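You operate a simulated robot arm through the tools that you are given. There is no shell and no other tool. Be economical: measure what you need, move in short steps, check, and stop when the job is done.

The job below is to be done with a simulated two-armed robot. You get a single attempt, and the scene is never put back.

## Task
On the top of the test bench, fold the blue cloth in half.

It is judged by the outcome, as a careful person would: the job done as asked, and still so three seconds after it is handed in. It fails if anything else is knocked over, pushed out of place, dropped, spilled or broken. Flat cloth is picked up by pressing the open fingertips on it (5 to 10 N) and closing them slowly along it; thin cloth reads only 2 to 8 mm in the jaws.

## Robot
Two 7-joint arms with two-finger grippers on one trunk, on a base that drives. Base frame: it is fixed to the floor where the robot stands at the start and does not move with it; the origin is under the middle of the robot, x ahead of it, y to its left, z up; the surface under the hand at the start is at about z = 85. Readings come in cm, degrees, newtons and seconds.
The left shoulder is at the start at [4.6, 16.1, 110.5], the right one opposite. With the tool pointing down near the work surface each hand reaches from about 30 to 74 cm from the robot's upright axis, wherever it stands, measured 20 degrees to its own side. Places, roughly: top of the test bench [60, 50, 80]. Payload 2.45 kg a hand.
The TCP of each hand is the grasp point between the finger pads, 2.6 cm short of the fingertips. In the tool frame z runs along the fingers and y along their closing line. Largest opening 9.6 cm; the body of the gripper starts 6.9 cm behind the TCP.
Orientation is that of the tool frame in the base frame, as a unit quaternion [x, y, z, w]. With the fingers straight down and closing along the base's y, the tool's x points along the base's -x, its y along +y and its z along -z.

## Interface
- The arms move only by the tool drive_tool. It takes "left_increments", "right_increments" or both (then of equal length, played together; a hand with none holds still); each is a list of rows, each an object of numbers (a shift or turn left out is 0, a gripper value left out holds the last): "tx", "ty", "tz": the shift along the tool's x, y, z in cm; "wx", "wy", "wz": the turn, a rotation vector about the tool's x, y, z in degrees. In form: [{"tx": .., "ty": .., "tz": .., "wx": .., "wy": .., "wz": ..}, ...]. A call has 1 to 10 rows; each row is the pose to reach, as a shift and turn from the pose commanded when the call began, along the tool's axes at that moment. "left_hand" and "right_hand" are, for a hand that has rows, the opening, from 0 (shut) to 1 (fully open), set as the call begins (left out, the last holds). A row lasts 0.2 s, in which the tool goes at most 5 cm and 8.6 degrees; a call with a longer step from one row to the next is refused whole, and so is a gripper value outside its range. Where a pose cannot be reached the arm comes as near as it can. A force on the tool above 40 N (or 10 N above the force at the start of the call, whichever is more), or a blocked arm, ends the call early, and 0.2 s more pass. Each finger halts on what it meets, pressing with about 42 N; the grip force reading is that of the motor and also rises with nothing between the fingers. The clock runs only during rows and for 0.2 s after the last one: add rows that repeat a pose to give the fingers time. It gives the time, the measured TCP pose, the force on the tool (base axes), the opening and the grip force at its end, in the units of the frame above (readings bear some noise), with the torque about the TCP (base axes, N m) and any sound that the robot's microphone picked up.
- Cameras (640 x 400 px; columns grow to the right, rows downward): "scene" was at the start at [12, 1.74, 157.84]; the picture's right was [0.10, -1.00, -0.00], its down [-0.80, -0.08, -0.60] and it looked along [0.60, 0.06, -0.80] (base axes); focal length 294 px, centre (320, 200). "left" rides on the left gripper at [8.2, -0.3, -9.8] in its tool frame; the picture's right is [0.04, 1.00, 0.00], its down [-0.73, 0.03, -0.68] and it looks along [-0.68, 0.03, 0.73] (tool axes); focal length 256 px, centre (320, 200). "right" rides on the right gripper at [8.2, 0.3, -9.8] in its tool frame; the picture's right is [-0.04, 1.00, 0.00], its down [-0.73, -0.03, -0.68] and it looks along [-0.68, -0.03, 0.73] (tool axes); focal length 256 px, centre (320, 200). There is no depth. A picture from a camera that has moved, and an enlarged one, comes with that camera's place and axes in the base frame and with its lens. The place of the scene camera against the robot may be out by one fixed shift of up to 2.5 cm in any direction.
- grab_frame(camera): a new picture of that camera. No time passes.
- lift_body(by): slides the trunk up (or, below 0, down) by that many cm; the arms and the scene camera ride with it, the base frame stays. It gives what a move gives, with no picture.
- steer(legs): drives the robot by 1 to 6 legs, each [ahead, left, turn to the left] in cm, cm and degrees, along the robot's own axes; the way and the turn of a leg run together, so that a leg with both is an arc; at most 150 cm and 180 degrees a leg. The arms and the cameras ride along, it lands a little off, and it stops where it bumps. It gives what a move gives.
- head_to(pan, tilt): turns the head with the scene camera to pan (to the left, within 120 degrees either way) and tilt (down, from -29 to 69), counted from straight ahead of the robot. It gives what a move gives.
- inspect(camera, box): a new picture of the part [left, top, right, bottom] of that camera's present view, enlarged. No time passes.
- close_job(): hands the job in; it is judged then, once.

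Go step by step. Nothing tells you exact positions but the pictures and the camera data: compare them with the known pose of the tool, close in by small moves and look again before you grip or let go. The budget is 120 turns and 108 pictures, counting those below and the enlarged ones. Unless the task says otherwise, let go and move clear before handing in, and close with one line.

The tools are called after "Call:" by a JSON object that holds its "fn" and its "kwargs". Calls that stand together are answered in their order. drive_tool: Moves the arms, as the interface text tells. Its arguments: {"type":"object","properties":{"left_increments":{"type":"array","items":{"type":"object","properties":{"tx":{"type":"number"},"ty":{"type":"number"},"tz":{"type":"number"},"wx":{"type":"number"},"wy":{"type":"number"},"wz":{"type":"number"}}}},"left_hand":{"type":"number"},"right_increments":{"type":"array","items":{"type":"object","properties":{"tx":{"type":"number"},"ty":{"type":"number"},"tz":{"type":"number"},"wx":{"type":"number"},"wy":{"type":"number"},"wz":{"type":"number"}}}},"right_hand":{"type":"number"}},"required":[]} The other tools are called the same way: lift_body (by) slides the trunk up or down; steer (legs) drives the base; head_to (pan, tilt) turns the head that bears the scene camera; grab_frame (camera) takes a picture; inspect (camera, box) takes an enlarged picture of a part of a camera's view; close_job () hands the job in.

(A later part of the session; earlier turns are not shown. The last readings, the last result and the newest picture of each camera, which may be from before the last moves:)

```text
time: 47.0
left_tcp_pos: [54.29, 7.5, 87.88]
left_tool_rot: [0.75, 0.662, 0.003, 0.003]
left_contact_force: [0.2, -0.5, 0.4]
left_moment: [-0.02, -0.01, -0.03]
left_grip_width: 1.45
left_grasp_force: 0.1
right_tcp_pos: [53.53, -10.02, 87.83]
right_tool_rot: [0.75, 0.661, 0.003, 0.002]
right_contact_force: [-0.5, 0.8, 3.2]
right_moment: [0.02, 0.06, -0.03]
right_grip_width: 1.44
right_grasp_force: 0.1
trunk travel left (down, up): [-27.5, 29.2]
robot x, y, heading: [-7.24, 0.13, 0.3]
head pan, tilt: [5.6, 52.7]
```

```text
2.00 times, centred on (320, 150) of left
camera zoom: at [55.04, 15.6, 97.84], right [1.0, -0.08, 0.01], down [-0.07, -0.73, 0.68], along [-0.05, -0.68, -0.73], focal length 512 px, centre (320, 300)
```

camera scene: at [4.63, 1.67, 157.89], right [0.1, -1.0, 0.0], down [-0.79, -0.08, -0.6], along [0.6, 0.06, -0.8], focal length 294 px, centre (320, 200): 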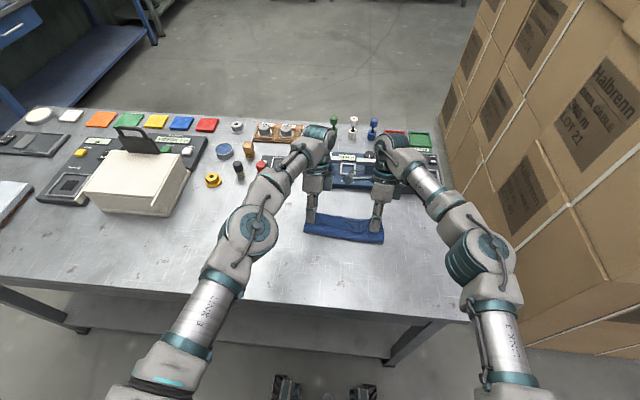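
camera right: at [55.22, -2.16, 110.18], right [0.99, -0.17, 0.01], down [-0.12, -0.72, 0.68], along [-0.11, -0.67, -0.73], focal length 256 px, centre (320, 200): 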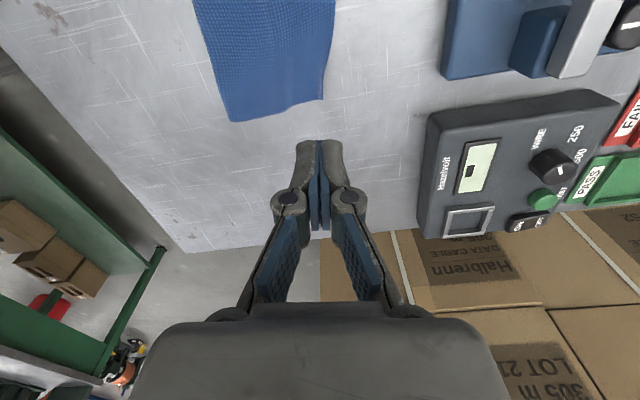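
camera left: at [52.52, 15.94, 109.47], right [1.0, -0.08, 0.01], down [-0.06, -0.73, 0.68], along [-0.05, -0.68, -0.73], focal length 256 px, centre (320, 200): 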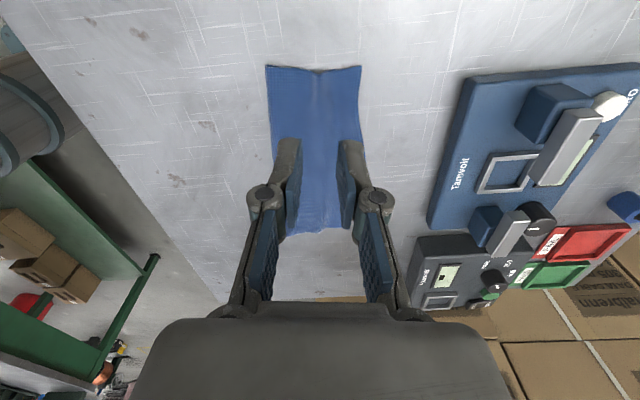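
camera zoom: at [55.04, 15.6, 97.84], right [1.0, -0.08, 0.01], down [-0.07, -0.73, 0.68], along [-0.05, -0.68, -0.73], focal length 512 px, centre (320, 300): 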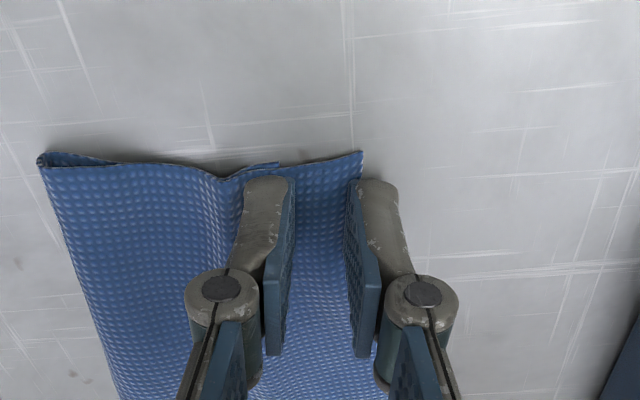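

Call:
{"fn": "drive_tool", "kwargs": {"left_increments": [{"tz": -0.3}, {"tz": -0.3, "ty": -0.3}, {"tz": 0, "ty": -0.3}, {"tz": 0.22, "ty": -0.3}, {"tz": 0.22, "ty": -0.3}], "right_increments": [{"tz": -0.3}, {"tz": -0.3, "ty": -0.3}, {"tz": 0, "ty": -0.3}, {"tz": 0.08, "ty": -0.3}, {"tz": 0.08, "ty": -0.3}]}}

Call:
{"fn": "drive_tool", "kwargs": {"left_increments": [{"tz": 0}, {"tz": 0}], "right_increments": [{"tz": 0}, {"tz": 0}], "left_hand": 0.1, "right_hand": 0.1}}

Call:
{"fn": "inspect", "kwargs": {"camera": "right", "box": [160, 0, 480, 200]}}

Call:
{"fn": "inspect", "kwargs": {"camera": "left", "box": [160, 50, 480, 250]}}

```text
time: 48.2
left_tcp_pos: [53.84, 7.67, 87.85]
left_tool_rot: [0.749, 0.662, 0.004, 0.004]
left_contact_force: [0.6, -0.5, 8.7]
left_moment: [0.02, 0.09, -0.01]
left_grip_width: 1.38
left_grasp_force: 0.1
right_tcp_pos: [53.2, -10.07, 87.75]
right_tool_rot: [0.75, 0.661, 0.003, 0.002]
right_contact_force: [0.8, 0.4, 7.0]
right_moment: [-0.06, 0.04, 0.01]
right_grip_width: 1.39
right_grasp_force: 0.1
trunk travel left (down, up): [-27.5, 29.2]
robot x, y, heading: [-6.65, 0.4, 0.1]
head pan, tilt: [5.6, 52.7]
```

```text
time: 48.8
left_tcp_pos: [53.94, 7.44, 87.7]
left_tool_rot: [0.749, 0.663, 0.003, 0.003]
left_contact_force: [0.1, 0.0, 8.3]
left_moment: [0.06, 0.08, 0.03]
left_grip_width: 0.89
left_grasp_force: 0.0
right_tcp_pos: [53.22, -9.96, 87.76]
right_tool_rot: [0.75, 0.662, 0.004, 0.003]
right_contact_force: [1.3, 0.4, 7.6]
right_moment: [-0.06, 0.03, -0.05]
right_grip_width: 0.87
right_grasp_force: 0.1
trunk travel left (down, up): [-27.5, 29.2]
robot x, y, heading: [-6.71, -0.02, 0.0]
head pan, tilt: [5.6, 52.7]
```

```text
2.00 times, centred on (320, 100) of right
camera zoom: at [54.38, -1.84, 97.58], right [0.99, -0.17, 0.01], down [-0.13, -0.72, 0.68], along [-0.11, -0.67, -0.74], focal length 512 px, centre (320, 400)
```

zoom: 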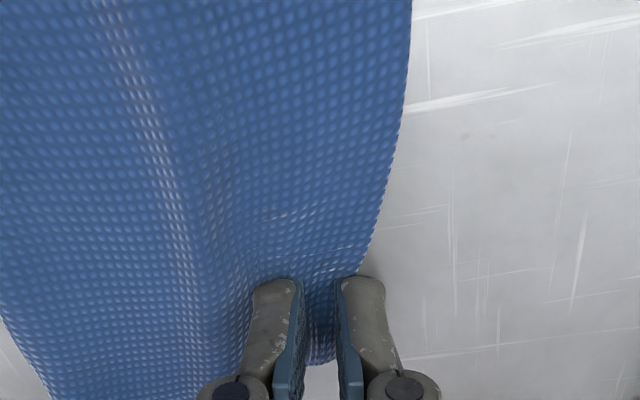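

```text
2.00 times, centred on (320, 150) of left
camera zoom: at [54.68, 15.65, 97.68], right [1.0, -0.08, 0.01], down [-0.07, -0.73, 0.68], along [-0.05, -0.68, -0.73], focal length 512 px, centre (320, 300)
```

zoom: 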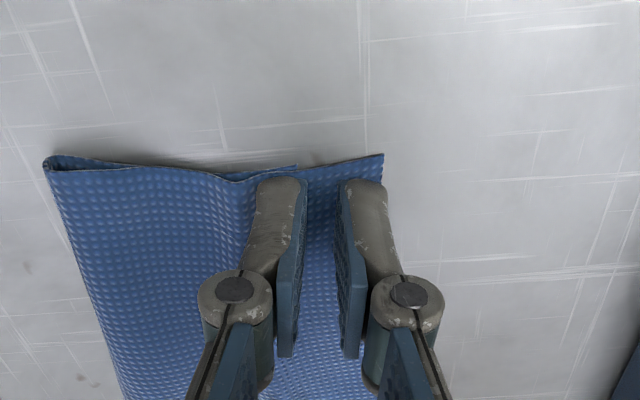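

Call:
{"fn": "drive_tool", "kwargs": {"left_increments": [{"tz": 0}, {"tz": 0}], "right_increments": [{"tz": 0}, {"tz": 0}], "left_hand": 0.05, "right_hand": 0.05}}

Call:
{"fn": "drive_tool", "kwargs": {"left_increments": [{"tz": 0}, {"tz": 0}, {"tz": 0}], "right_increments": [{"tz": 0}, {"tz": 0}, {"tz": 0}], "left_hand": 0, "right_hand": 0}}

Call:
{"fn": "drive_tool", "kwargs": {"left_increments": [{"tz": -0.7}, {"tz": -1.5}, {"tz": -1.5}], "right_increments": [{"tz": -0.7}, {"tz": -1.5}, {"tz": -1.5}]}}

Call:
{"fn": "inspect", "kwargs": {"camera": "right", "box": [160, 0, 480, 200]}}

Call:
{"fn": "inspect", "kwargs": {"camera": "left", "box": [160, 50, 480, 250]}}

```text
time: 49.4
left_tcp_pos: [53.95, 7.41, 87.7]
left_tool_rot: [0.749, 0.663, 0.003, 0.002]
left_contact_force: [0.6, -0.1, 7.9]
left_moment: [0.02, 0.07, -0.01]
left_grip_width: 0.39
left_grasp_force: 0.0
right_tcp_pos: [53.21, -10.04, 87.66]
right_tool_rot: [0.75, 0.661, 0.003, 0.002]
right_contact_force: [0.3, 0.3, 7.5]
right_moment: [-0.04, 0.07, 0.01]
right_grip_width: 0.43
right_grasp_force: 0.0
trunk travel left (down, up): [-27.5, 29.2]
robot x, y, heading: [-7.33, 0.17, -0.2]
head pan, tilt: [5.6, 52.7]
```

```text
time: 50.2
left_tcp_pos: [53.86, 7.47, 87.64]
left_tool_rot: [0.749, 0.662, 0.003, 0.002]
left_contact_force: [-0.3, 0.2, 4.7]
left_moment: [0.01, 0.04, -0.01]
left_grip_width: 0.0
left_grasp_force: 27.9
right_tcp_pos: [53.25, -10.0, 87.72]
right_tool_rot: [0.75, 0.662, 0.003, 0.002]
right_contact_force: [0.0, -0.5, 8.5]
right_moment: [-0.01, 0.05, 0.0]
right_grip_width: 0.36
right_grasp_force: 38.1
trunk travel left (down, up): [-27.5, 29.2]
robot x, y, heading: [-7.13, 0.01, -0.2]
head pan, tilt: [5.6, 52.7]
```

```text
time: 51.0
left_tcp_pos: [54.01, 7.65, 89.19]
left_tool_rot: [0.749, 0.663, 0.003, 0.003]
left_contact_force: [-0.3, 0.3, -0.4]
left_moment: [0.01, 0.0, 0.0]
left_grip_width: 0.0
left_grasp_force: 28.6
right_tcp_pos: [53.3, -9.94, 88.96]
right_tool_rot: [0.751, 0.661, 0.003, 0.001]
right_contact_force: [0.8, -0.7, 0.4]
right_moment: [0.01, -0.12, 0.0]
right_grip_width: 0.36
right_grasp_force: 29.9
trunk travel left (down, up): [-27.5, 29.2]
robot x, y, heading: [-7.14, 0.08, -0.0]
head pan, tilt: [5.6, 52.7]
```

```text
2.00 times, centred on (320, 100) of right
camera zoom: at [54.55, -1.85, 98.91], right [0.99, -0.17, 0.01], down [-0.13, -0.72, 0.68], along [-0.11, -0.67, -0.74], focal length 512 px, centre (320, 400)
```

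zoom: 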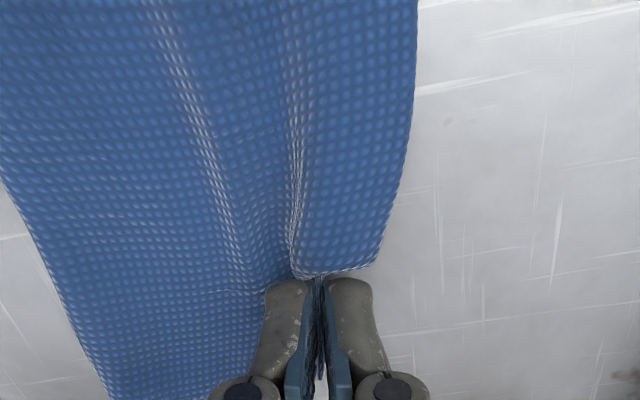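

```text
2.00 times, centred on (320, 150) of left
camera zoom: at [54.83, 15.65, 99.05], right [1.0, -0.08, 0.01], down [-0.07, -0.73, 0.68], along [-0.05, -0.68, -0.73], focal length 512 px, centre (320, 300)
```

zoom: 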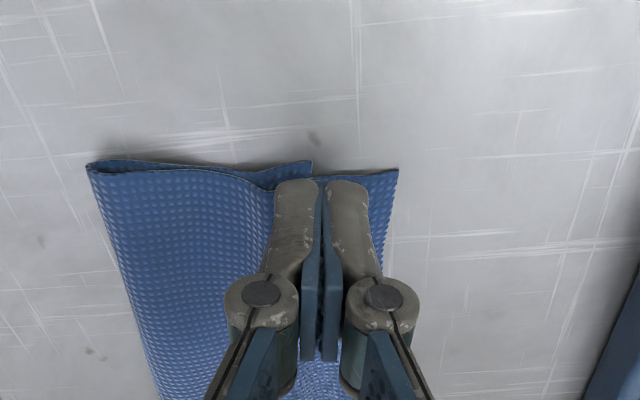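

The right corner is gripped, but the left slipped (jaw reading 0). I'll re-pinch the left slightly farther out with a small tilt so the far finger bears on the cloth.

Call:
{"fn": "drive_tool", "kwargs": {"left_increments": [{"tz": 0}, {"tz": 0, "ty": 0.9, "wx": 4}, {"tz": 0.8, "ty": 0.9, "wx": 4}, {"tz": 1.3, "ty": 0.9, "wx": 4}, {"tz": 1.3, "ty": 0.9, "wx": 4}], "left_hand": 0.2}}

Call:
{"fn": "inspect", "kwargs": {"camera": "left", "box": [160, 50, 480, 250]}}

```text
time: 52.2
left_tcp_pos: [54.91, 7.53, 87.88]
left_tool_rot: [0.749, 0.662, -0.021, -0.023]
left_contact_force: [-0.5, -0.4, 1.8]
left_moment: [-0.02, -0.04, 0.0]
left_grip_width: 1.9
left_grasp_force: 0.0
right_tcp_pos: [53.25, -9.99, 89.25]
right_tool_rot: [0.75, 0.662, 0.003, 0.002]
right_contact_force: [-0.2, 0.7, -0.3]
right_moment: [0.0, 0.03, -0.03]
right_grip_width: 0.51
right_grasp_force: 34.5
trunk travel left (down, up): [-27.5, 29.2]
robot x, y, heading: [-6.75, -0.08, -0.0]
head pan, tilt: [5.6, 52.7]
```

```text
2.00 times, centred on (320, 150) of left
camera zoom: at [56.39, 15.42, 97.77], right [0.99, -0.08, -0.06], down [-0.02, -0.74, 0.68], along [-0.1, -0.67, -0.73], focal length 512 px, centre (320, 300)
```

zoom: 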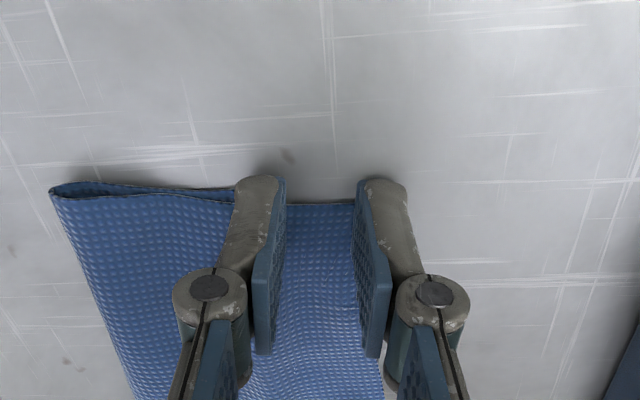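

Call:
{"fn": "drive_tool", "kwargs": {"left_increments": [{"tz": -0.5}, {"tz": -0.5, "ty": -0.5, "tx": -0.6}, {"tz": 0, "ty": -0.5, "tx": -0.6}, {"tz": 0.12, "ty": -0.5, "tx": -0.6}, {"tz": 0.12, "ty": -0.5, "tx": -0.6}]}}

Call:
{"fn": "drive_tool", "kwargs": {"left_increments": [{"tz": 0}, {"tz": 0}], "left_hand": 0.13}}

Call:
{"fn": "inspect", "kwargs": {"camera": "left", "box": [160, 50, 480, 250]}}

```text
time: 53.4
left_tcp_pos: [54.28, 6.89, 87.89]
left_tool_rot: [0.749, 0.662, -0.02, -0.023]
left_contact_force: [-0.5, 0.7, 4.3]
left_moment: [0.01, -0.08, -0.02]
left_grip_width: 1.93
left_grasp_force: 0.0
right_tcp_pos: [53.34, -10.03, 89.13]
right_tool_rot: [0.749, 0.662, 0.003, 0.002]
right_contact_force: [1.3, 1.5, 1.3]
right_moment: [0.05, -0.05, 0.02]
right_grip_width: 0.32
right_grasp_force: 37.0
trunk travel left (down, up): [-27.5, 29.2]
robot x, y, heading: [-7.12, -0.06, -0.2]
head pan, tilt: [5.6, 52.7]
```

```text
time: 54.0
left_tcp_pos: [54.11, 6.87, 87.81]
left_tool_rot: [0.748, 0.662, -0.02, -0.023]
left_contact_force: [-1.0, 0.1, 4.1]
left_moment: [-0.04, -0.04, 0.01]
left_grip_width: 1.18
left_grasp_force: 0.0
right_tcp_pos: [53.37, -9.99, 89.02]
right_tool_rot: [0.75, 0.662, 0.003, 0.001]
right_contact_force: [-7.6, 0.6, -2.6]
right_moment: [-0.1, -0.26, -0.02]
right_grip_width: 0.09
right_grasp_force: 27.5
trunk travel left (down, up): [-27.5, 29.2]
robot x, y, heading: [-6.98, -0.16, 0.1]
head pan, tilt: [5.6, 52.7]
```

```text
2.00 times, centred on (320, 150) of left
camera zoom: at [55.72, 14.89, 97.72], right [0.99, -0.08, -0.06], down [-0.02, -0.74, 0.68], along [-0.1, -0.67, -0.73], focal length 512 px, centre (320, 300)
```

zoom: 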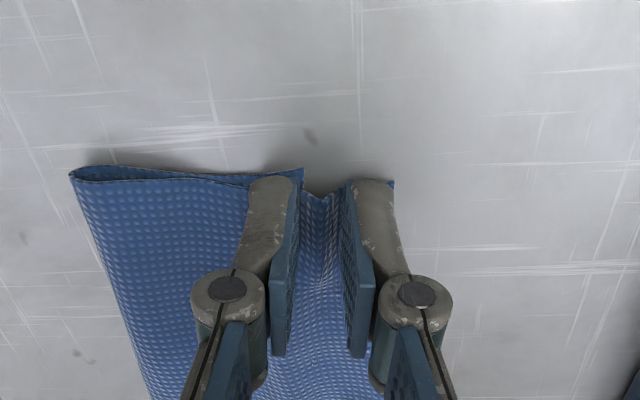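

The left is gathering properly this time, so I'll continue closing.

Call:
{"fn": "drive_tool", "kwargs": {"left_increments": [{"tz": 0}, {"tz": 0}], "left_hand": 0.06}}

Call:
{"fn": "drive_tool", "kwargs": {"left_increments": [{"tz": 0}, {"tz": 0}, {"tz": 0}], "left_hand": 0}}

Call:
{"fn": "drive_tool", "kwargs": {"left_increments": [{"tz": -0.7}, {"tz": -1.5}, {"tz": -1.5}]}}

Call:
{"fn": "inspect", "kwargs": {"camera": "left", "box": [160, 50, 480, 250]}}

Call:
{"fn": "inspect", "kwargs": {"camera": "right", "box": [160, 0, 480, 200]}}

```text
time: 54.6
left_tcp_pos: [54.25, 6.79, 87.82]
left_tool_rot: [0.749, 0.662, -0.021, -0.023]
left_contact_force: [0.6, -0.6, 0.8]
left_moment: [0.02, -0.01, -0.02]
left_grip_width: 0.54
left_grasp_force: 0.1
right_tcp_pos: [53.19, -10.11, 89.05]
right_tool_rot: [0.751, 0.661, 0.003, 0.002]
right_contact_force: [-0.3, -0.3, 0.0]
right_moment: [0.03, 0.03, 0.01]
right_grip_width: 0.55
right_grasp_force: 37.0
trunk travel left (down, up): [-27.5, 29.2]
robot x, y, heading: [-6.94, 0.4, 0.1]
head pan, tilt: [5.6, 52.7]
```

```text
time: 55.4
left_tcp_pos: [54.22, 6.87, 87.8]
left_tool_rot: [0.748, 0.663, -0.02, -0.024]
left_contact_force: [0.2, 0.0, 0.0]
left_moment: [0.03, -0.01, -0.03]
left_grip_width: 0.41
left_grasp_force: 30.3
right_tcp_pos: [53.32, -9.97, 89.11]
right_tool_rot: [0.75, 0.661, 0.003, 0.002]
right_contact_force: [-0.6, 0.8, -0.4]
right_moment: [-0.02, 0.04, -0.05]
right_grip_width: 0.26
right_grasp_force: 29.3
trunk travel left (down, up): [-27.5, 29.2]
robot x, y, heading: [-6.84, 0.11, -0.3]
head pan, tilt: [5.6, 52.7]
```

```text
time: 56.2
left_tcp_pos: [54.41, 6.68, 89.39]
left_tool_rot: [0.749, 0.662, -0.021, -0.024]
left_contact_force: [0.4, -0.6, 2.4]
left_moment: [0.05, 0.01, 0.03]
left_grip_width: 0.09
left_grasp_force: 27.5
right_tcp_pos: [53.31, -10.0, 89.21]
right_tool_rot: [0.75, 0.662, 0.003, 0.001]
right_contact_force: [0.7, 0.1, -0.3]
right_moment: [-0.02, 0.02, 0.0]
right_grip_width: 0.18
right_grasp_force: 30.1
trunk travel left (down, up): [-27.5, 29.2]
robot x, y, heading: [-7.23, -0.03, -0.0]
head pan, tilt: [5.6, 52.7]
```

```text
2.00 times, centred on (320, 150) of left
camera zoom: at [55.88, 14.88, 99.19], right [0.99, -0.08, -0.06], down [-0.02, -0.74, 0.68], along [-0.1, -0.67, -0.73], focal length 512 px, centre (320, 300)
```

zoom: 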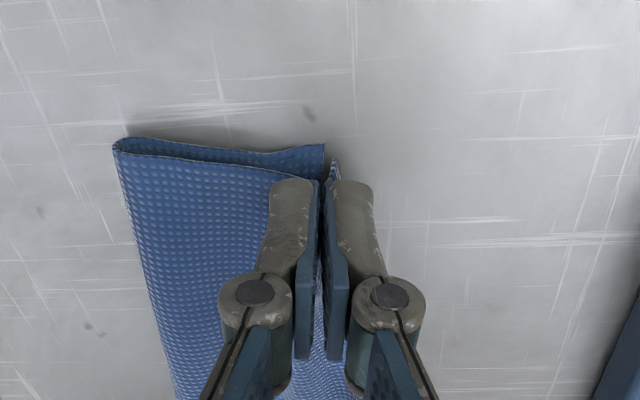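

```text
2.00 times, centred on (320, 100) of right
camera zoom: at [54.52, -1.86, 98.95], right [0.99, -0.17, 0.01], down [-0.13, -0.72, 0.68], along [-0.11, -0.67, -0.74], focal length 512 px, centre (320, 400)
```

zoom: 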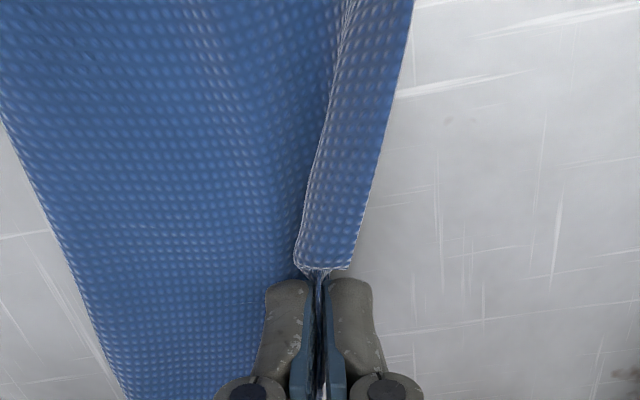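

Both corners are now held, with bottom far edges at x≈54.6 (left) and 51.6 (right). I'll lift and carry the top edge back until it hangs over the desired fold line (x≈46.3 and 43.4), so the fold re-forms in the middle.

Call:
{"fn": "drive_tool", "kwargs": {"left_increments": [{"tz": -1}, {"tz": -2, "ty": -0.6}, {"tz": -2.8, "ty": -1.8}, {"tz": -3.3, "ty": -3}, {"tz": -3.6, "ty": -4.4}, {"tz": -3.8, "ty": -5.8}, {"tz": -3.9, "ty": -7}, {"tz": -3.9, "ty": -8.1}, {"tz": -3.9, "ty": -8.1}], "right_increments": [{"tz": -1}, {"tz": -2, "ty": -1}, {"tz": -2.9, "ty": -2.4}, {"tz": -3.6, "ty": -4}, {"tz": -4.1, "ty": -5.6}, {"tz": -4.4, "ty": -7.2}, {"tz": -4.5, "ty": -8.6}, {"tz": -4.5, "ty": -9.9}, {"tz": -4.5, "ty": -9.9}]}}

Call:
{"fn": "grab_frame", "kwargs": {"camera": "left"}}

Call:
{"fn": "grab_frame", "kwargs": {"camera": "right"}}

Call:
{"fn": "inspect", "kwargs": {"camera": "scene", "box": [280, 180, 410, 268]}}

```text
time: 58.2
left_tcp_pos: [46.69, 7.82, 93.62]
left_tool_rot: [0.749, 0.662, -0.021, -0.024]
left_contact_force: [0.2, -0.9, -0.5]
left_moment: [-0.04, -0.02, 0.0]
left_grip_width: 0.46
left_grasp_force: 37.7
right_tcp_pos: [43.33, -8.7, 93.46]
right_tool_rot: [0.751, 0.661, 0.003, 0.001]
right_contact_force: [0.4, 0.7, -0.7]
right_moment: [-0.01, -0.01, -0.01]
right_grip_width: 0.16
right_grasp_force: 28.6
trunk travel left (down, up): [-27.5, 29.2]
robot x, y, heading: [-7.16, 0.3, -0.0]
head pan, tilt: [5.6, 52.7]
```

```text
33 pictures are left
camera left: at [48.11, 15.86, 103.57], right [0.99, -0.08, -0.06], down [-0.02, -0.74, 0.68], along [-0.1, -0.67, -0.73], focal length 256 px, centre (320, 200)
```

left: 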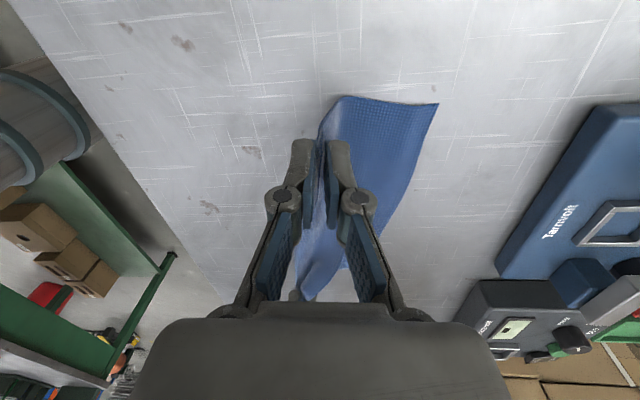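

```text
32 pictures are left
camera right: at [44.62, -0.59, 103.41], right [0.99, -0.17, 0.01], down [-0.13, -0.72, 0.68], along [-0.11, -0.67, -0.74], focal length 256 px, centre (320, 200)
```

right: 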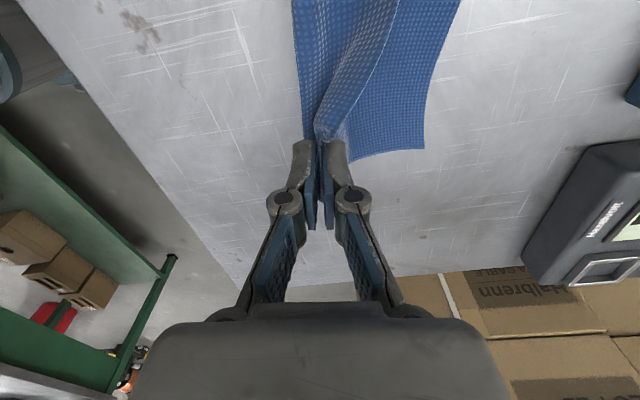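

```text
4.55 times, centred on (345, 224) of scene
camera zoom: at [4.95, 1.79, 157.83], right [0.1, -1.0, 0.0], down [-0.8, -0.08, -0.6], along [0.6, 0.06, -0.8], focal length 1338 px, centre (206, 91)
```

zoom: 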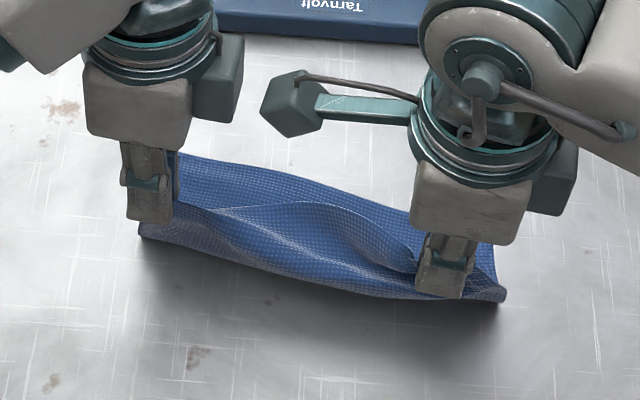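

The bottom's far corners are at (54.8, 8.1) and (51.3, -13.3). Now the top edge swings forward and down in an arc, so that the free edge lands on the bottom's far edge.

Call:
{"fn": "drive_tool", "kwargs": {"left_increments": [{"ty": 1.75, "tz": 0.2, "wx": 2}, {"ty": 3.4, "tz": 0.7, "wx": 4}, {"ty": 4.8, "tz": 1.55, "wx": 6}, {"ty": 5.85, "tz": 2.7, "wx": 8}, {"ty": 6.5, "tz": 4.0, "wx": 10}, {"ty": 6.76, "tz": 4.84, "wx": 11}, {"ty": 6.76, "tz": 4.84, "wx": 11}], "right_increments": [{"ty": 1.8, "tz": 0.2, "wx": 2.5}, {"ty": 3.5, "tz": 0.75, "wx": 5}, {"ty": 4.95, "tz": 1.65, "wx": 7.5}, {"ty": 6.1, "tz": 2.85, "wx": 10}, {"ty": 6.8, "tz": 4.2, "wx": 12.5}, {"ty": 7.0, "tz": 5.1, "wx": 15}, {"ty": 7.0, "tz": 5.1, "wx": 15}]}}

Call:
{"fn": "inspect", "kwargs": {"camera": "left", "box": [160, 50, 480, 250]}}

Call:
{"fn": "inspect", "kwargs": {"camera": "right", "box": [160, 0, 480, 200]}}

Call:
{"fn": "inspect", "kwargs": {"camera": "scene", "box": [280, 180, 410, 268]}}

```text
time: 59.8
left_tcp_pos: [53.14, 6.94, 88.46]
left_tool_rot: [0.743, 0.657, -0.084, -0.094]
left_contact_force: [1.0, 0.3, -0.1]
left_moment: [-0.01, 0.02, -0.04]
left_grip_width: 0.42
left_grasp_force: 30.3
right_tcp_pos: [50.41, -9.6, 88.55]
right_tool_rot: [0.744, 0.656, -0.083, -0.095]
right_contact_force: [0.8, 0.1, -0.6]
right_moment: [0.03, -0.04, 0.0]
right_grip_width: 0.47
right_grasp_force: 32.9
trunk travel left (down, up): [-27.5, 29.2]
robot x, y, heading: [-6.98, -0.03, -0.2]
head pan, tilt: [5.6, 52.7]
```

```text
2.00 times, centred on (320, 150) of left
camera zoom: at [56.43, 14.76, 98.09], right [0.96, -0.08, -0.25], down [0.11, -0.75, 0.65], along [-0.24, -0.65, -0.72], focal length 512 px, centre (320, 300)
```

zoom: 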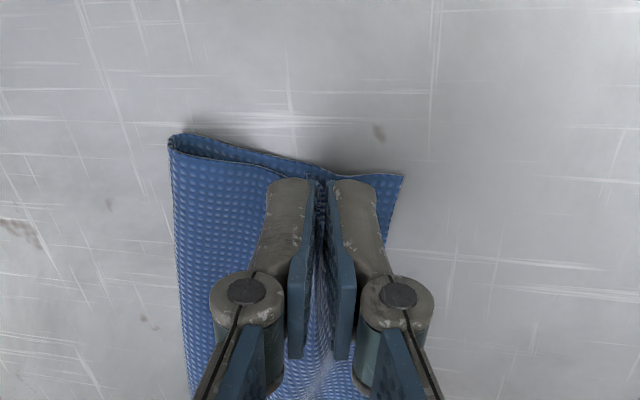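

```text
2.00 times, centred on (320, 100) of right
camera zoom: at [54.14, -1.76, 97.97], right [0.95, -0.16, -0.25], down [0.05, -0.75, 0.66], along [-0.3, -0.65, -0.7], focal length 512 px, centre (320, 400)
```

zoom: 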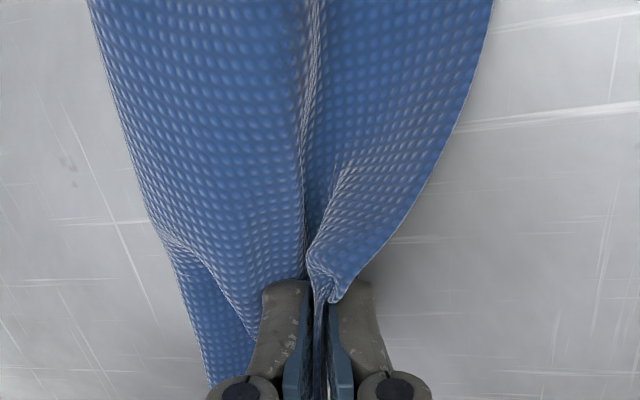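

```text
4.55 times, centred on (345, 224) of scene
camera zoom: at [4.99, 1.73, 157.83], right [0.1, -1.0, 0.0], down [-0.8, -0.08, -0.6], along [0.6, 0.06, -0.8], focal length 1338 px, centre (206, 91)
```

zoom: 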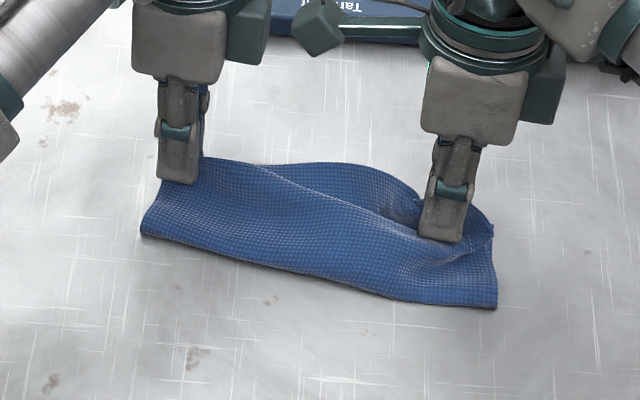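

This looks right, with the flap facing forward. I'll open gently, nudge forward so the near fingers tip the ridge over, then rise.

Call:
{"fn": "drive_tool", "kwargs": {"left_increments": [{"tz": 0}, {"tz": 0}, {"tz": -0.2, "ty": 0.4}, {"tz": -0.3, "ty": 0.8}, {"tz": -0.5, "ty": 1.1}, {"tz": -1, "ty": 1.2}, {"tz": -2.5, "ty": 0.6}, {"tz": -4.5, "ty": -0.4}], "right_increments": [{"tz": 0}, {"tz": 0}, {"tz": -0.2, "ty": 0.4}, {"tz": -0.3, "ty": 0.8}, {"tz": -0.5, "ty": 1.1}, {"tz": -1, "ty": 1.2}, {"tz": -2.5, "ty": 0.6}, {"tz": -4.5, "ty": -0.4}], "left_hand": 0.17, "right_hand": 0.17}}

Call:
{"fn": "grab_frame", "kwargs": {"camera": "left"}}

Call:
{"fn": "grab_frame", "kwargs": {"camera": "right"}}

Call:
{"fn": "inspect", "kwargs": {"camera": "scene", "box": [280, 180, 410, 268]}}

```text
time: 61.6
left_tcp_pos: [53.74, 6.92, 93.03]
left_tool_rot: [0.743, 0.658, -0.084, -0.094]
left_contact_force: [-0.4, 0.5, 0.5]
left_moment: [0.0, -0.01, 0.0]
left_grip_width: 1.62
left_grasp_force: 0.0
right_tcp_pos: [51.07, -9.89, 93.02]
right_tool_rot: [0.744, 0.656, -0.082, -0.095]
right_contact_force: [0.3, 0.1, 0.1]
right_moment: [0.01, -0.02, 0.02]
right_grip_width: 1.64
right_grasp_force: 0.0
trunk travel left (down, up): [-27.5, 29.2]
robot x, y, heading: [-7.07, 0.03, 0.1]
head pan, tilt: [5.6, 52.7]
```

```text
27 pictures are left
camera left: at [57.05, 14.75, 102.68], right [0.96, -0.08, -0.25], down [0.11, -0.75, 0.65], along [-0.24, -0.65, -0.72], focal length 256 px, centre (320, 200)
```

left: 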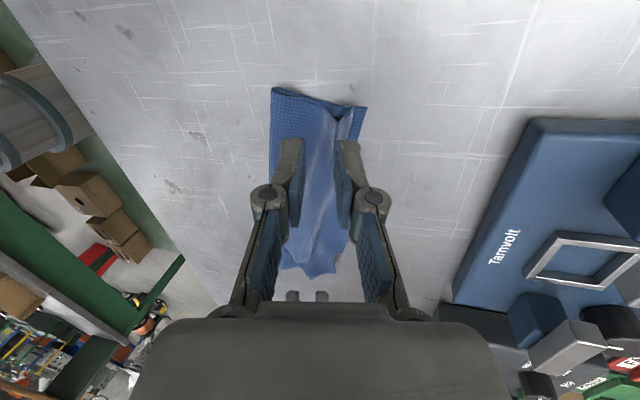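

```text
26 pictures are left
camera right: at [54.78, -1.95, 102.49], right [0.95, -0.16, -0.25], down [0.05, -0.75, 0.66], along [-0.3, -0.65, -0.7], focal length 256 px, centre (320, 200)
```

right: 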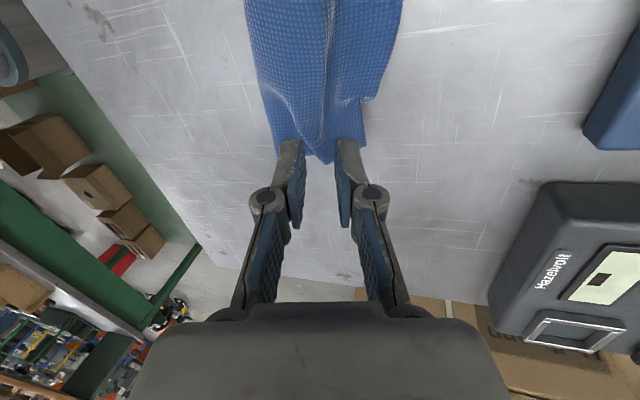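

```text
4.55 times, centred on (345, 224) of scene
camera zoom: at [4.85, 1.79, 157.85], right [0.1, -1.0, 0.0], down [-0.79, -0.08, -0.6], along [0.6, 0.06, -0.8], focal length 1338 px, centre (206, 91)
```

zoom: 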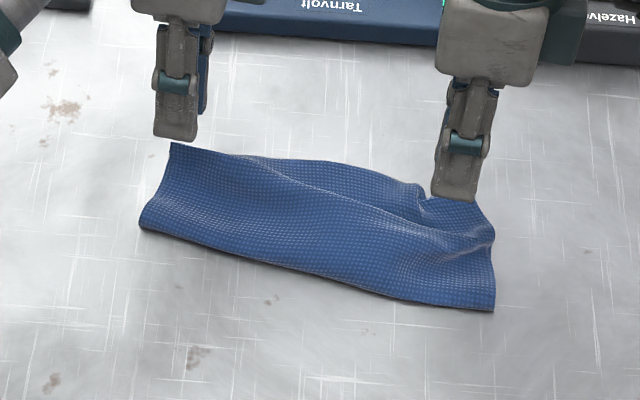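

Call:
{"fn": "drive_tool", "kwargs": {"left_increments": [{"ty": -0.8, "tz": -3, "wx": -5}, {"ty": -1.6, "tz": -6, "wx": -10}, {"ty": -2.4, "tz": -9, "wx": -15}, {"ty": -2.4, "tz": -9, "wx": -15}], "right_increments": [{"ty": -0.8, "tz": -3, "wx": -5}, {"ty": -1.6, "tz": -6, "wx": -10}, {"ty": -2.4, "tz": -9, "wx": -15}, {"ty": -2.4, "tz": -9, "wx": -15}]}}

Call:
{"fn": "inspect", "kwargs": {"camera": "scene", "box": [295, 190, 395, 254]}}

Call:
{"fn": "inspect", "kwargs": {"camera": "right", "box": [200, 0, 440, 150]}}

Call:
{"fn": "inspect", "kwargs": {"camera": "left", "box": [220, 40, 460, 190]}}

```text
time: 62.6
left_tcp_pos: [53.73, 6.86, 102.22]
left_tool_rot: [0.749, 0.663, 0.003, 0.003]
left_contact_force: [0.5, 0.1, 0.2]
left_moment: [-0.04, 0.0, -0.01]
left_grip_width: 1.64
left_grasp_force: 0.0
right_tcp_pos: [51.18, -9.76, 102.19]
right_tool_rot: [0.751, 0.66, 0.003, 0.002]
right_contact_force: [-0.1, 0.1, -0.4]
right_moment: [0.03, 0.02, -0.01]
right_grip_width: 1.62
right_grasp_force: 0.1
trunk travel left (down, up): [-27.5, 29.2]
robot x, y, heading: [-7.03, 0.03, 0.0]
head pan, tilt: [5.6, 52.7]
```

```text
6.25 times, centred on (345, 222) of scene
camera zoom: at [5.05, 1.78, 157.82], right [0.1, -1.0, 0.0], down [-0.8, -0.08, -0.6], along [0.6, 0.06, -0.8], focal length 1840 px, centre (164, 62)
```

zoom: 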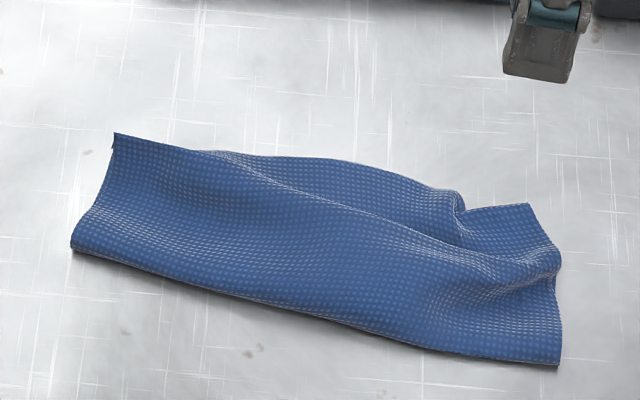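

```text
2.67 times, centred on (320, 75) of right
camera zoom: at [52.36, -1.57, 112.16], right [0.99, -0.17, 0.01], down [-0.13, -0.72, 0.68], along [-0.11, -0.67, -0.73], focal length 683 px, centre (320, 533)
```

zoom: 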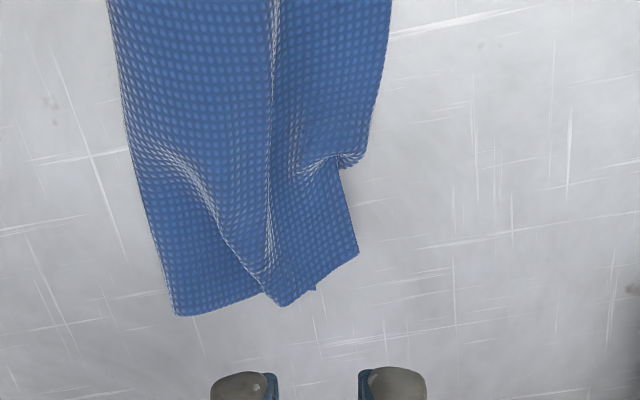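

```text
2.67 times, centred on (340, 115) of left
camera zoom: at [54.59, 15.06, 112.07], right [1.0, -0.08, 0.01], down [-0.07, -0.73, 0.68], along [-0.05, -0.68, -0.73], focal length 683 px, centre (267, 427)
```

zoom: 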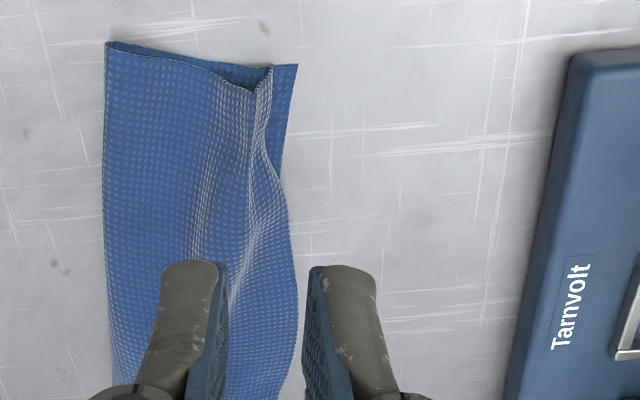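

The halves now align well; what remains is a raised ridge where the fingers pinched. I'll press closed fingertips onto each ridge and spread them open to flatten it.

Call:
{"fn": "drive_tool", "kwargs": {"left_increments": [{"tz": 3}, {"tz": 6}, {"tz": 9}, {"tz": 12}, {"tz": 13.8}, {"tz": 14.2}, {"tz": 14.2}], "right_increments": [{"tz": 3, "ty": -1}, {"tz": 6, "ty": -2.1, "tx": -0.5}, {"tz": 9, "ty": -2.1, "tx": -0.5}, {"tz": 12, "ty": -2.1, "tx": -0.5}, {"tz": 13.8, "ty": -2.1, "tx": -0.5}, {"tz": 14.2, "ty": -2.1, "tx": -0.5}, {"tz": 14.2, "ty": -2.1, "tx": -0.5}], "left_hand": 0.03, "right_hand": 0.03}}

```text
time: 64.2
left_tcp_pos: [53.77, 6.94, 87.92]
left_tool_rot: [0.749, 0.662, 0.002, 0.002]
left_contact_force: [-0.5, -0.7, 1.0]
left_moment: [0.01, 0.0, -0.01]
left_grip_width: 0.3
left_grasp_force: 0.1
right_tcp_pos: [49.05, -9.93, 88.05]
right_tool_rot: [0.75, 0.661, 0.003, 0.002]
right_contact_force: [0.4, 0.1, 0.4]
right_moment: [-0.01, 0.0, 0.0]
right_grip_width: 0.26
right_grasp_force: 0.1
trunk travel left (down, up): [-27.5, 29.2]
robot x, y, heading: [-7.29, -0.03, -0.0]
head pan, tilt: [5.6, 52.7]
```

Call:
{"fn": "drive_tool", "kwargs": {"left_increments": [{"tz": 0.1}, {"tz": 0.15}], "right_increments": [{"tz": 0.15}, {"tz": 0.25}]}}

Call:
{"fn": "drive_tool", "kwargs": {"left_increments": [{"tz": 0}, {"tz": 0}], "right_increments": [{"tz": 0}, {"tz": 0}], "left_hand": 0.12, "right_hand": 0.12}}

Call:
{"fn": "drive_tool", "kwargs": {"left_increments": [{"tz": 0}, {"tz": 0}], "right_increments": [{"tz": 0}, {"tz": 0}], "left_hand": 0.22, "right_hand": 0.22}}

Call:
{"fn": "drive_tool", "kwargs": {"left_increments": [{"tz": -0.5}, {"tz": -2}, {"tz": -5}, {"tz": -9}, {"tz": -14}, {"tz": -14}], "right_increments": [{"tz": -0.5}, {"tz": -2}, {"tz": -5}, {"tz": -9}, {"tz": -14}, {"tz": -14}]}}

Call:
{"fn": "inspect", "kwargs": {"camera": "scene", "box": [295, 190, 395, 254]}}

Call:
{"fn": "grab_frame", "kwargs": {"camera": "right"}}

Call:
{"fn": "inspect", "kwargs": {"camera": "left", "box": [220, 40, 460, 190]}}

```text
time: 64.8
left_tcp_pos: [53.68, 6.85, 87.87]
left_tool_rot: [0.749, 0.663, 0.003, 0.003]
left_contact_force: [1.0, -1.3, 0.8]
left_moment: [-0.01, -0.04, 0.04]
left_grip_width: 0.26
left_grasp_force: 0.0
right_tcp_pos: [49.07, -9.97, 87.81]
right_tool_rot: [0.75, 0.662, 0.004, 0.001]
right_contact_force: [-0.4, -0.1, 0.8]
right_moment: [0.01, 0.0, -0.01]
right_grip_width: 0.28
right_grasp_force: 0.1
trunk travel left (down, up): [-27.5, 29.2]
robot x, y, heading: [-7.08, -0.11, -0.1]
head pan, tilt: [5.6, 52.7]
```

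```text
time: 65.4
left_tcp_pos: [53.79, 6.89, 87.93]
left_tool_rot: [0.748, 0.663, 0.004, 0.004]
left_contact_force: [-0.8, 0.3, 3.3]
left_moment: [0.02, -0.01, 0.02]
left_grip_width: 1.09
left_grasp_force: 0.1
right_tcp_pos: [48.93, -9.89, 87.98]
right_tool_rot: [0.75, 0.661, 0.003, 0.002]
right_contact_force: [1.0, -0.1, 3.1]
right_moment: [-0.01, -0.01, -0.01]
right_grip_width: 1.04
right_grasp_force: 0.0
trunk travel left (down, up): [-27.5, 29.2]
robot x, y, heading: [-7.05, -0.18, 0.0]
head pan, tilt: [5.6, 52.7]
```

```text
time: 66.0
left_tcp_pos: [53.88, 6.87, 87.95]
left_tool_rot: [0.749, 0.663, 0.003, 0.003]
left_contact_force: [0.0, 0.0, 4.7]
left_moment: [-0.04, -0.05, -0.02]
left_grip_width: 2.05
left_grasp_force: 0.1
right_tcp_pos: [48.99, -9.87, 87.93]
right_tool_rot: [0.75, 0.661, 0.003, 0.003]
right_contact_force: [-0.3, -0.1, 5.0]
right_moment: [0.0, 0.09, -0.04]
right_grip_width: 2.06
right_grasp_force: 0.1
trunk travel left (down, up): [-27.5, 29.2]
robot x, y, heading: [-6.93, -0.07, -0.2]
head pan, tilt: [5.6, 52.7]
```

```text
time: 67.4
left_tcp_pos: [53.79, 6.83, 101.76]
left_tool_rot: [0.749, 0.662, 0.001, 0.002]
left_contact_force: [-0.2, 0.8, -0.3]
left_moment: [0.03, 0.0, -0.02]
left_grip_width: 2.09
left_grasp_force: 0.1
right_tcp_pos: [48.98, -10.01, 101.82]
right_tool_rot: [0.75, 0.661, 0.001, 0.002]
right_contact_force: [0.6, -0.9, 0.0]
right_moment: [-0.01, 0.02, 0.01]
right_grip_width: 2.11
right_grasp_force: 0.2
trunk travel left (down, up): [-27.5, 29.2]
robot x, y, heading: [-7.18, -0.15, 0.2]
head pan, tilt: [5.6, 52.7]
```

```text
6.25 times, centred on (345, 222) of scene
camera zoom: at [5.11, 1.78, 157.8], right [0.1, -1.0, 0.0], down [-0.8, -0.08, -0.6], along [0.6, 0.06, -0.8], focal length 1840 px, centre (164, 62)
```

zoom: 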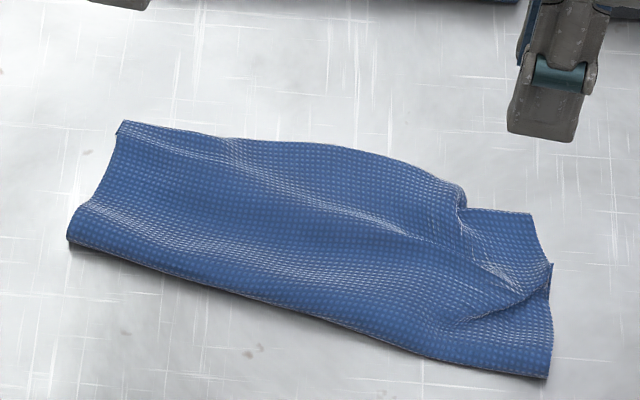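

```text
20 pictures are left
camera right: at [50.25, -1.81, 111.59], right [0.99, -0.17, 0.0], down [-0.12, -0.72, 0.68], along [-0.11, -0.67, -0.73], focal length 256 px, centre (320, 200)
```

right: 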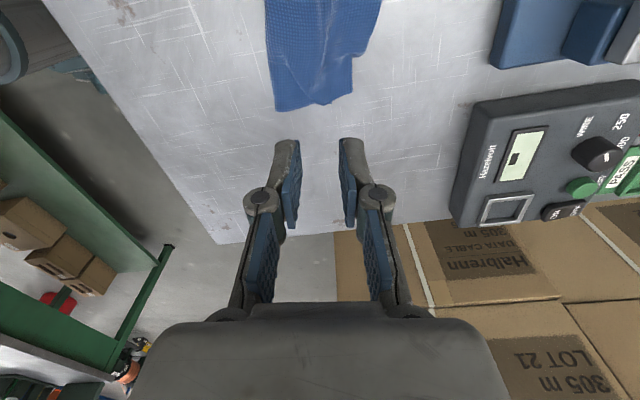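

```text
2.67 times, centred on (340, 115) of left
camera zoom: at [54.64, 15.02, 111.64], right [1.0, -0.08, 0.01], down [-0.06, -0.73, 0.68], along [-0.05, -0.68, -0.73], focal length 683 px, centre (267, 427)
```

zoom: 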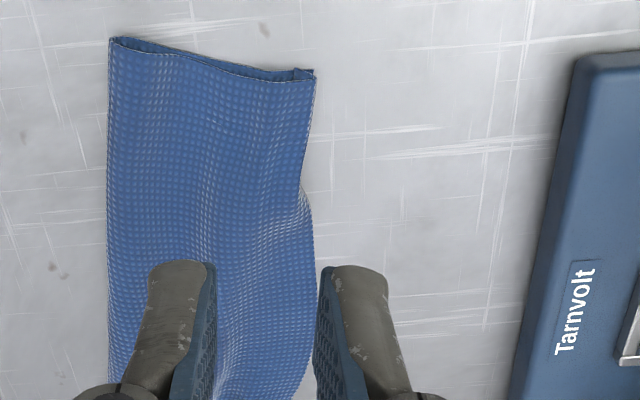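

The left half is now perfect, with its corners coinciding. I'll look closer at the right corner.

Call:
{"fn": "inspect", "kwargs": {"camera": "right", "box": [240, 0, 400, 120]}}

Call:
{"fn": "inspect", "kwargs": {"camera": "scene", "box": [350, 210, 390, 254]}}

```text
3.33 times, centred on (320, 60) of right
camera zoom: at [50.25, -1.81, 111.59], right [0.99, -0.17, 0.0], down [-0.12, -0.72, 0.68], along [-0.11, -0.67, -0.73], focal length 853 px, centre (320, 667)
```

zoom: 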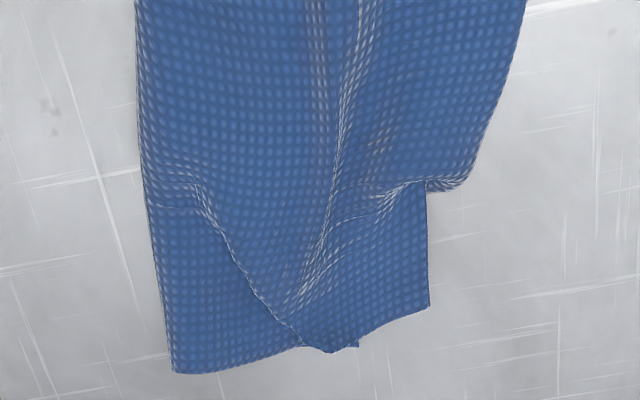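

```text
9.09 times, centred on (370, 232) of scene
camera zoom: at [5.11, 1.78, 157.8], right [0.1, -1.0, 0.0], down [-0.8, -0.08, -0.6], along [0.6, 0.06, -0.8], focal length 2676 px, centre (-134, -91)
```

zoom: 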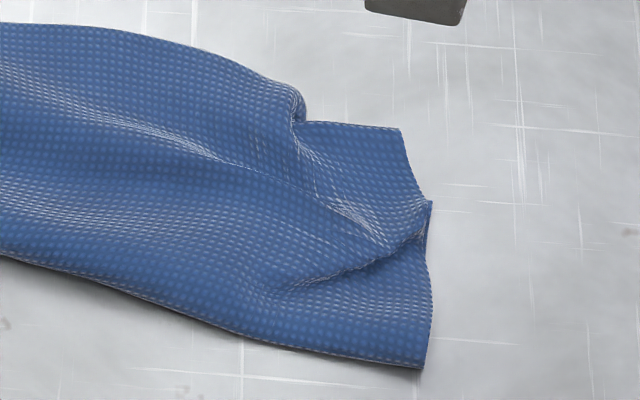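

The right corner only has a residual wrinkle. I'll repeat press-and-spread there, a bit firmer and wider.

Call:
{"fn": "drive_tool", "kwargs": {"right_increments": [{"tz": 3, "ty": 0.4, "tx": -0.5}, {"tz": 6, "ty": 0.4, "tx": -0.5}, {"tz": 9, "ty": 0.4, "tx": -0.5}, {"tz": 12, "ty": 0.4, "tx": -0.5}, {"tz": 13.6, "ty": 0.4, "tx": -0.5}, {"tz": 14.0, "ty": 0.4, "tx": -0.5}, {"tz": 14.1, "ty": 0.4, "tx": -0.5}], "right_hand": 0.02}}

Call:
{"fn": "drive_tool", "kwargs": {"right_increments": [{"tz": 0.05}, {"tz": 0.05}], "right_hand": 0.12}}

Call:
{"fn": "drive_tool", "kwargs": {"right_increments": [{"tz": 0}, {"tz": 0}], "right_hand": 0.22}}

Call:
{"fn": "drive_tool", "kwargs": {"right_increments": [{"tz": 0}, {"tz": 0}], "right_hand": 0.34}}

Call:
{"fn": "drive_tool", "kwargs": {"right_increments": [{"tz": -0.5}, {"tz": -2}, {"tz": -5}, {"tz": -9}, {"tz": -14}, {"tz": -14}]}}

Call:
{"fn": "inspect", "kwargs": {"camera": "scene", "box": [295, 190, 395, 254]}}

Call:
{"fn": "inspect", "kwargs": {"camera": "right", "box": [240, 0, 400, 120]}}

```text
time: 69.0
left_tcp_pos: [53.69, 6.85, 101.84]
left_tool_rot: [0.749, 0.663, 0.002, 0.003]
left_contact_force: [-0.2, 0.1, -0.9]
left_moment: [-0.03, 0.01, 0.01]
left_grip_width: 2.09
left_grasp_force: 0.1
right_tcp_pos: [49.28, -10.5, 87.73]
right_tool_rot: [0.75, 0.662, 0.003, 0.003]
right_contact_force: [0.1, -0.5, 6.0]
right_moment: [-0.08, 0.05, 0.0]
right_grip_width: 0.17
right_grasp_force: 0.1
trunk travel left (down, up): [-27.5, 29.2]
robot x, y, heading: [-7.29, -0.16, -0.4]
head pan, tilt: [5.6, 52.7]
```

```text
time: 69.6
left_tcp_pos: [53.76, 6.89, 101.94]
left_tool_rot: [0.749, 0.662, 0.002, 0.003]
left_contact_force: [0.1, -0.8, 1.0]
left_moment: [0.03, -0.03, 0.0]
left_grip_width: 2.12
left_grasp_force: 0.1
right_tcp_pos: [49.27, -10.43, 87.75]
right_tool_rot: [0.75, 0.661, 0.003, 0.003]
right_contact_force: [-0.5, -1.6, 12.5]
right_moment: [-0.12, 0.07, 0.01]
right_grip_width: 1.17
right_grasp_force: 0.0
trunk travel left (down, up): [-27.5, 29.2]
robot x, y, heading: [-7.3, 0.49, 0.2]
head pan, tilt: [5.6, 52.7]
```

```text
time: 70.2
left_tcp_pos: [53.64, 6.89, 101.79]
left_tool_rot: [0.748, 0.663, 0.002, 0.003]
left_contact_force: [-1.1, 0.7, -0.5]
left_moment: [-0.01, 0.01, -0.01]
left_grip_width: 2.13
left_grasp_force: 0.0
right_tcp_pos: [49.24, -10.45, 87.75]
right_tool_rot: [0.75, 0.661, 0.004, 0.002]
right_contact_force: [0.8, -0.9, 8.9]
right_moment: [-0.02, 0.03, 0.01]
right_grip_width: 2.08
right_grasp_force: 0.0
trunk travel left (down, up): [-27.5, 29.2]
robot x, y, heading: [-7.47, 0.41, -0.0]
head pan, tilt: [5.6, 52.7]
```

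```text
time: 70.8
left_tcp_pos: [53.66, 6.86, 101.77]
left_tool_rot: [0.749, 0.663, 0.003, 0.002]
left_contact_force: [0.4, -0.4, 0.0]
left_moment: [0.03, -0.03, -0.01]
left_grip_width: 2.1
left_grasp_force: 0.1
right_tcp_pos: [49.21, -10.48, 87.61]
right_tool_rot: [0.75, 0.661, 0.003, 0.001]
right_contact_force: [0.8, 0.4, 4.7]
right_moment: [-0.02, -0.01, -0.02]
right_grip_width: 3.3
right_grasp_force: 3.1
trunk travel left (down, up): [-27.5, 29.2]
robot x, y, heading: [-6.61, 0.36, 0.0]
head pan, tilt: [5.6, 52.7]
```

```text
time: 72.2
left_tcp_pos: [53.74, 6.96, 101.69]
left_tool_rot: [0.749, 0.662, 0.001, 0.003]
left_contact_force: [-0.5, 0.4, -0.4]
left_moment: [0.0, 0.0, 0.0]
left_grip_width: 2.1
left_grasp_force: 0.0
right_tcp_pos: [49.19, -10.55, 101.56]
right_tool_rot: [0.75, 0.661, 0.002, 0.002]
right_contact_force: [-0.3, -0.3, -0.3]
right_moment: [0.0, 0.0, 0.0]
right_grip_width: 3.26
right_grasp_force: 0.0
trunk travel left (down, up): [-27.5, 29.2]
robot x, y, heading: [-7.26, -0.24, -0.1]
head pan, tilt: [5.6, 52.7]
```

```text
6.25 times, centred on (345, 222) of scene
camera zoom: at [5.04, 1.78, 157.82], right [0.1, -1.0, 0.0], down [-0.8, -0.08, -0.6], along [0.6, 0.06, -0.8], focal length 1840 px, centre (164, 62)
```

zoom: 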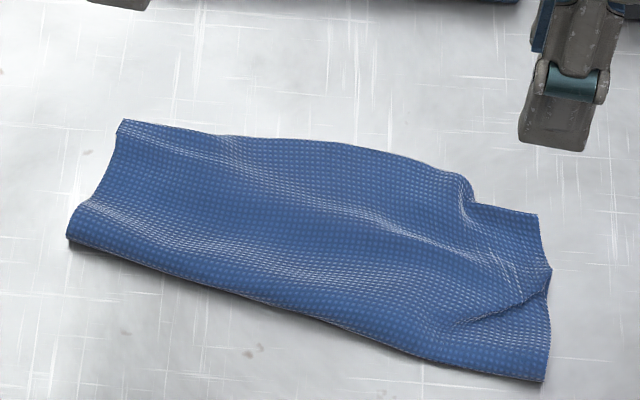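

```text
3.33 times, centred on (320, 60) of right
camera zoom: at [50.48, -2.33, 111.47], right [0.99, -0.17, 0.01], down [-0.13, -0.72, 0.68], along [-0.11, -0.67, -0.74], focal length 853 px, centre (320, 667)
```

zoom: 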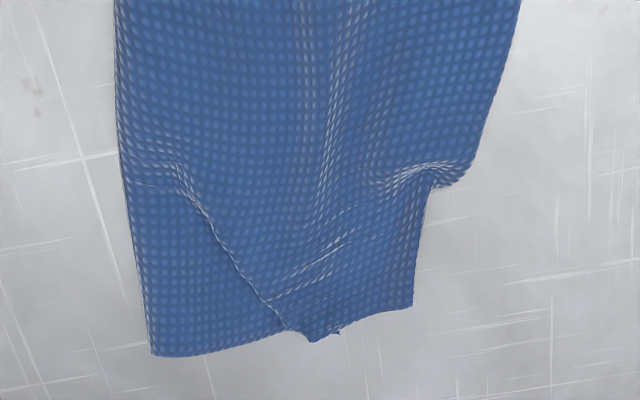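

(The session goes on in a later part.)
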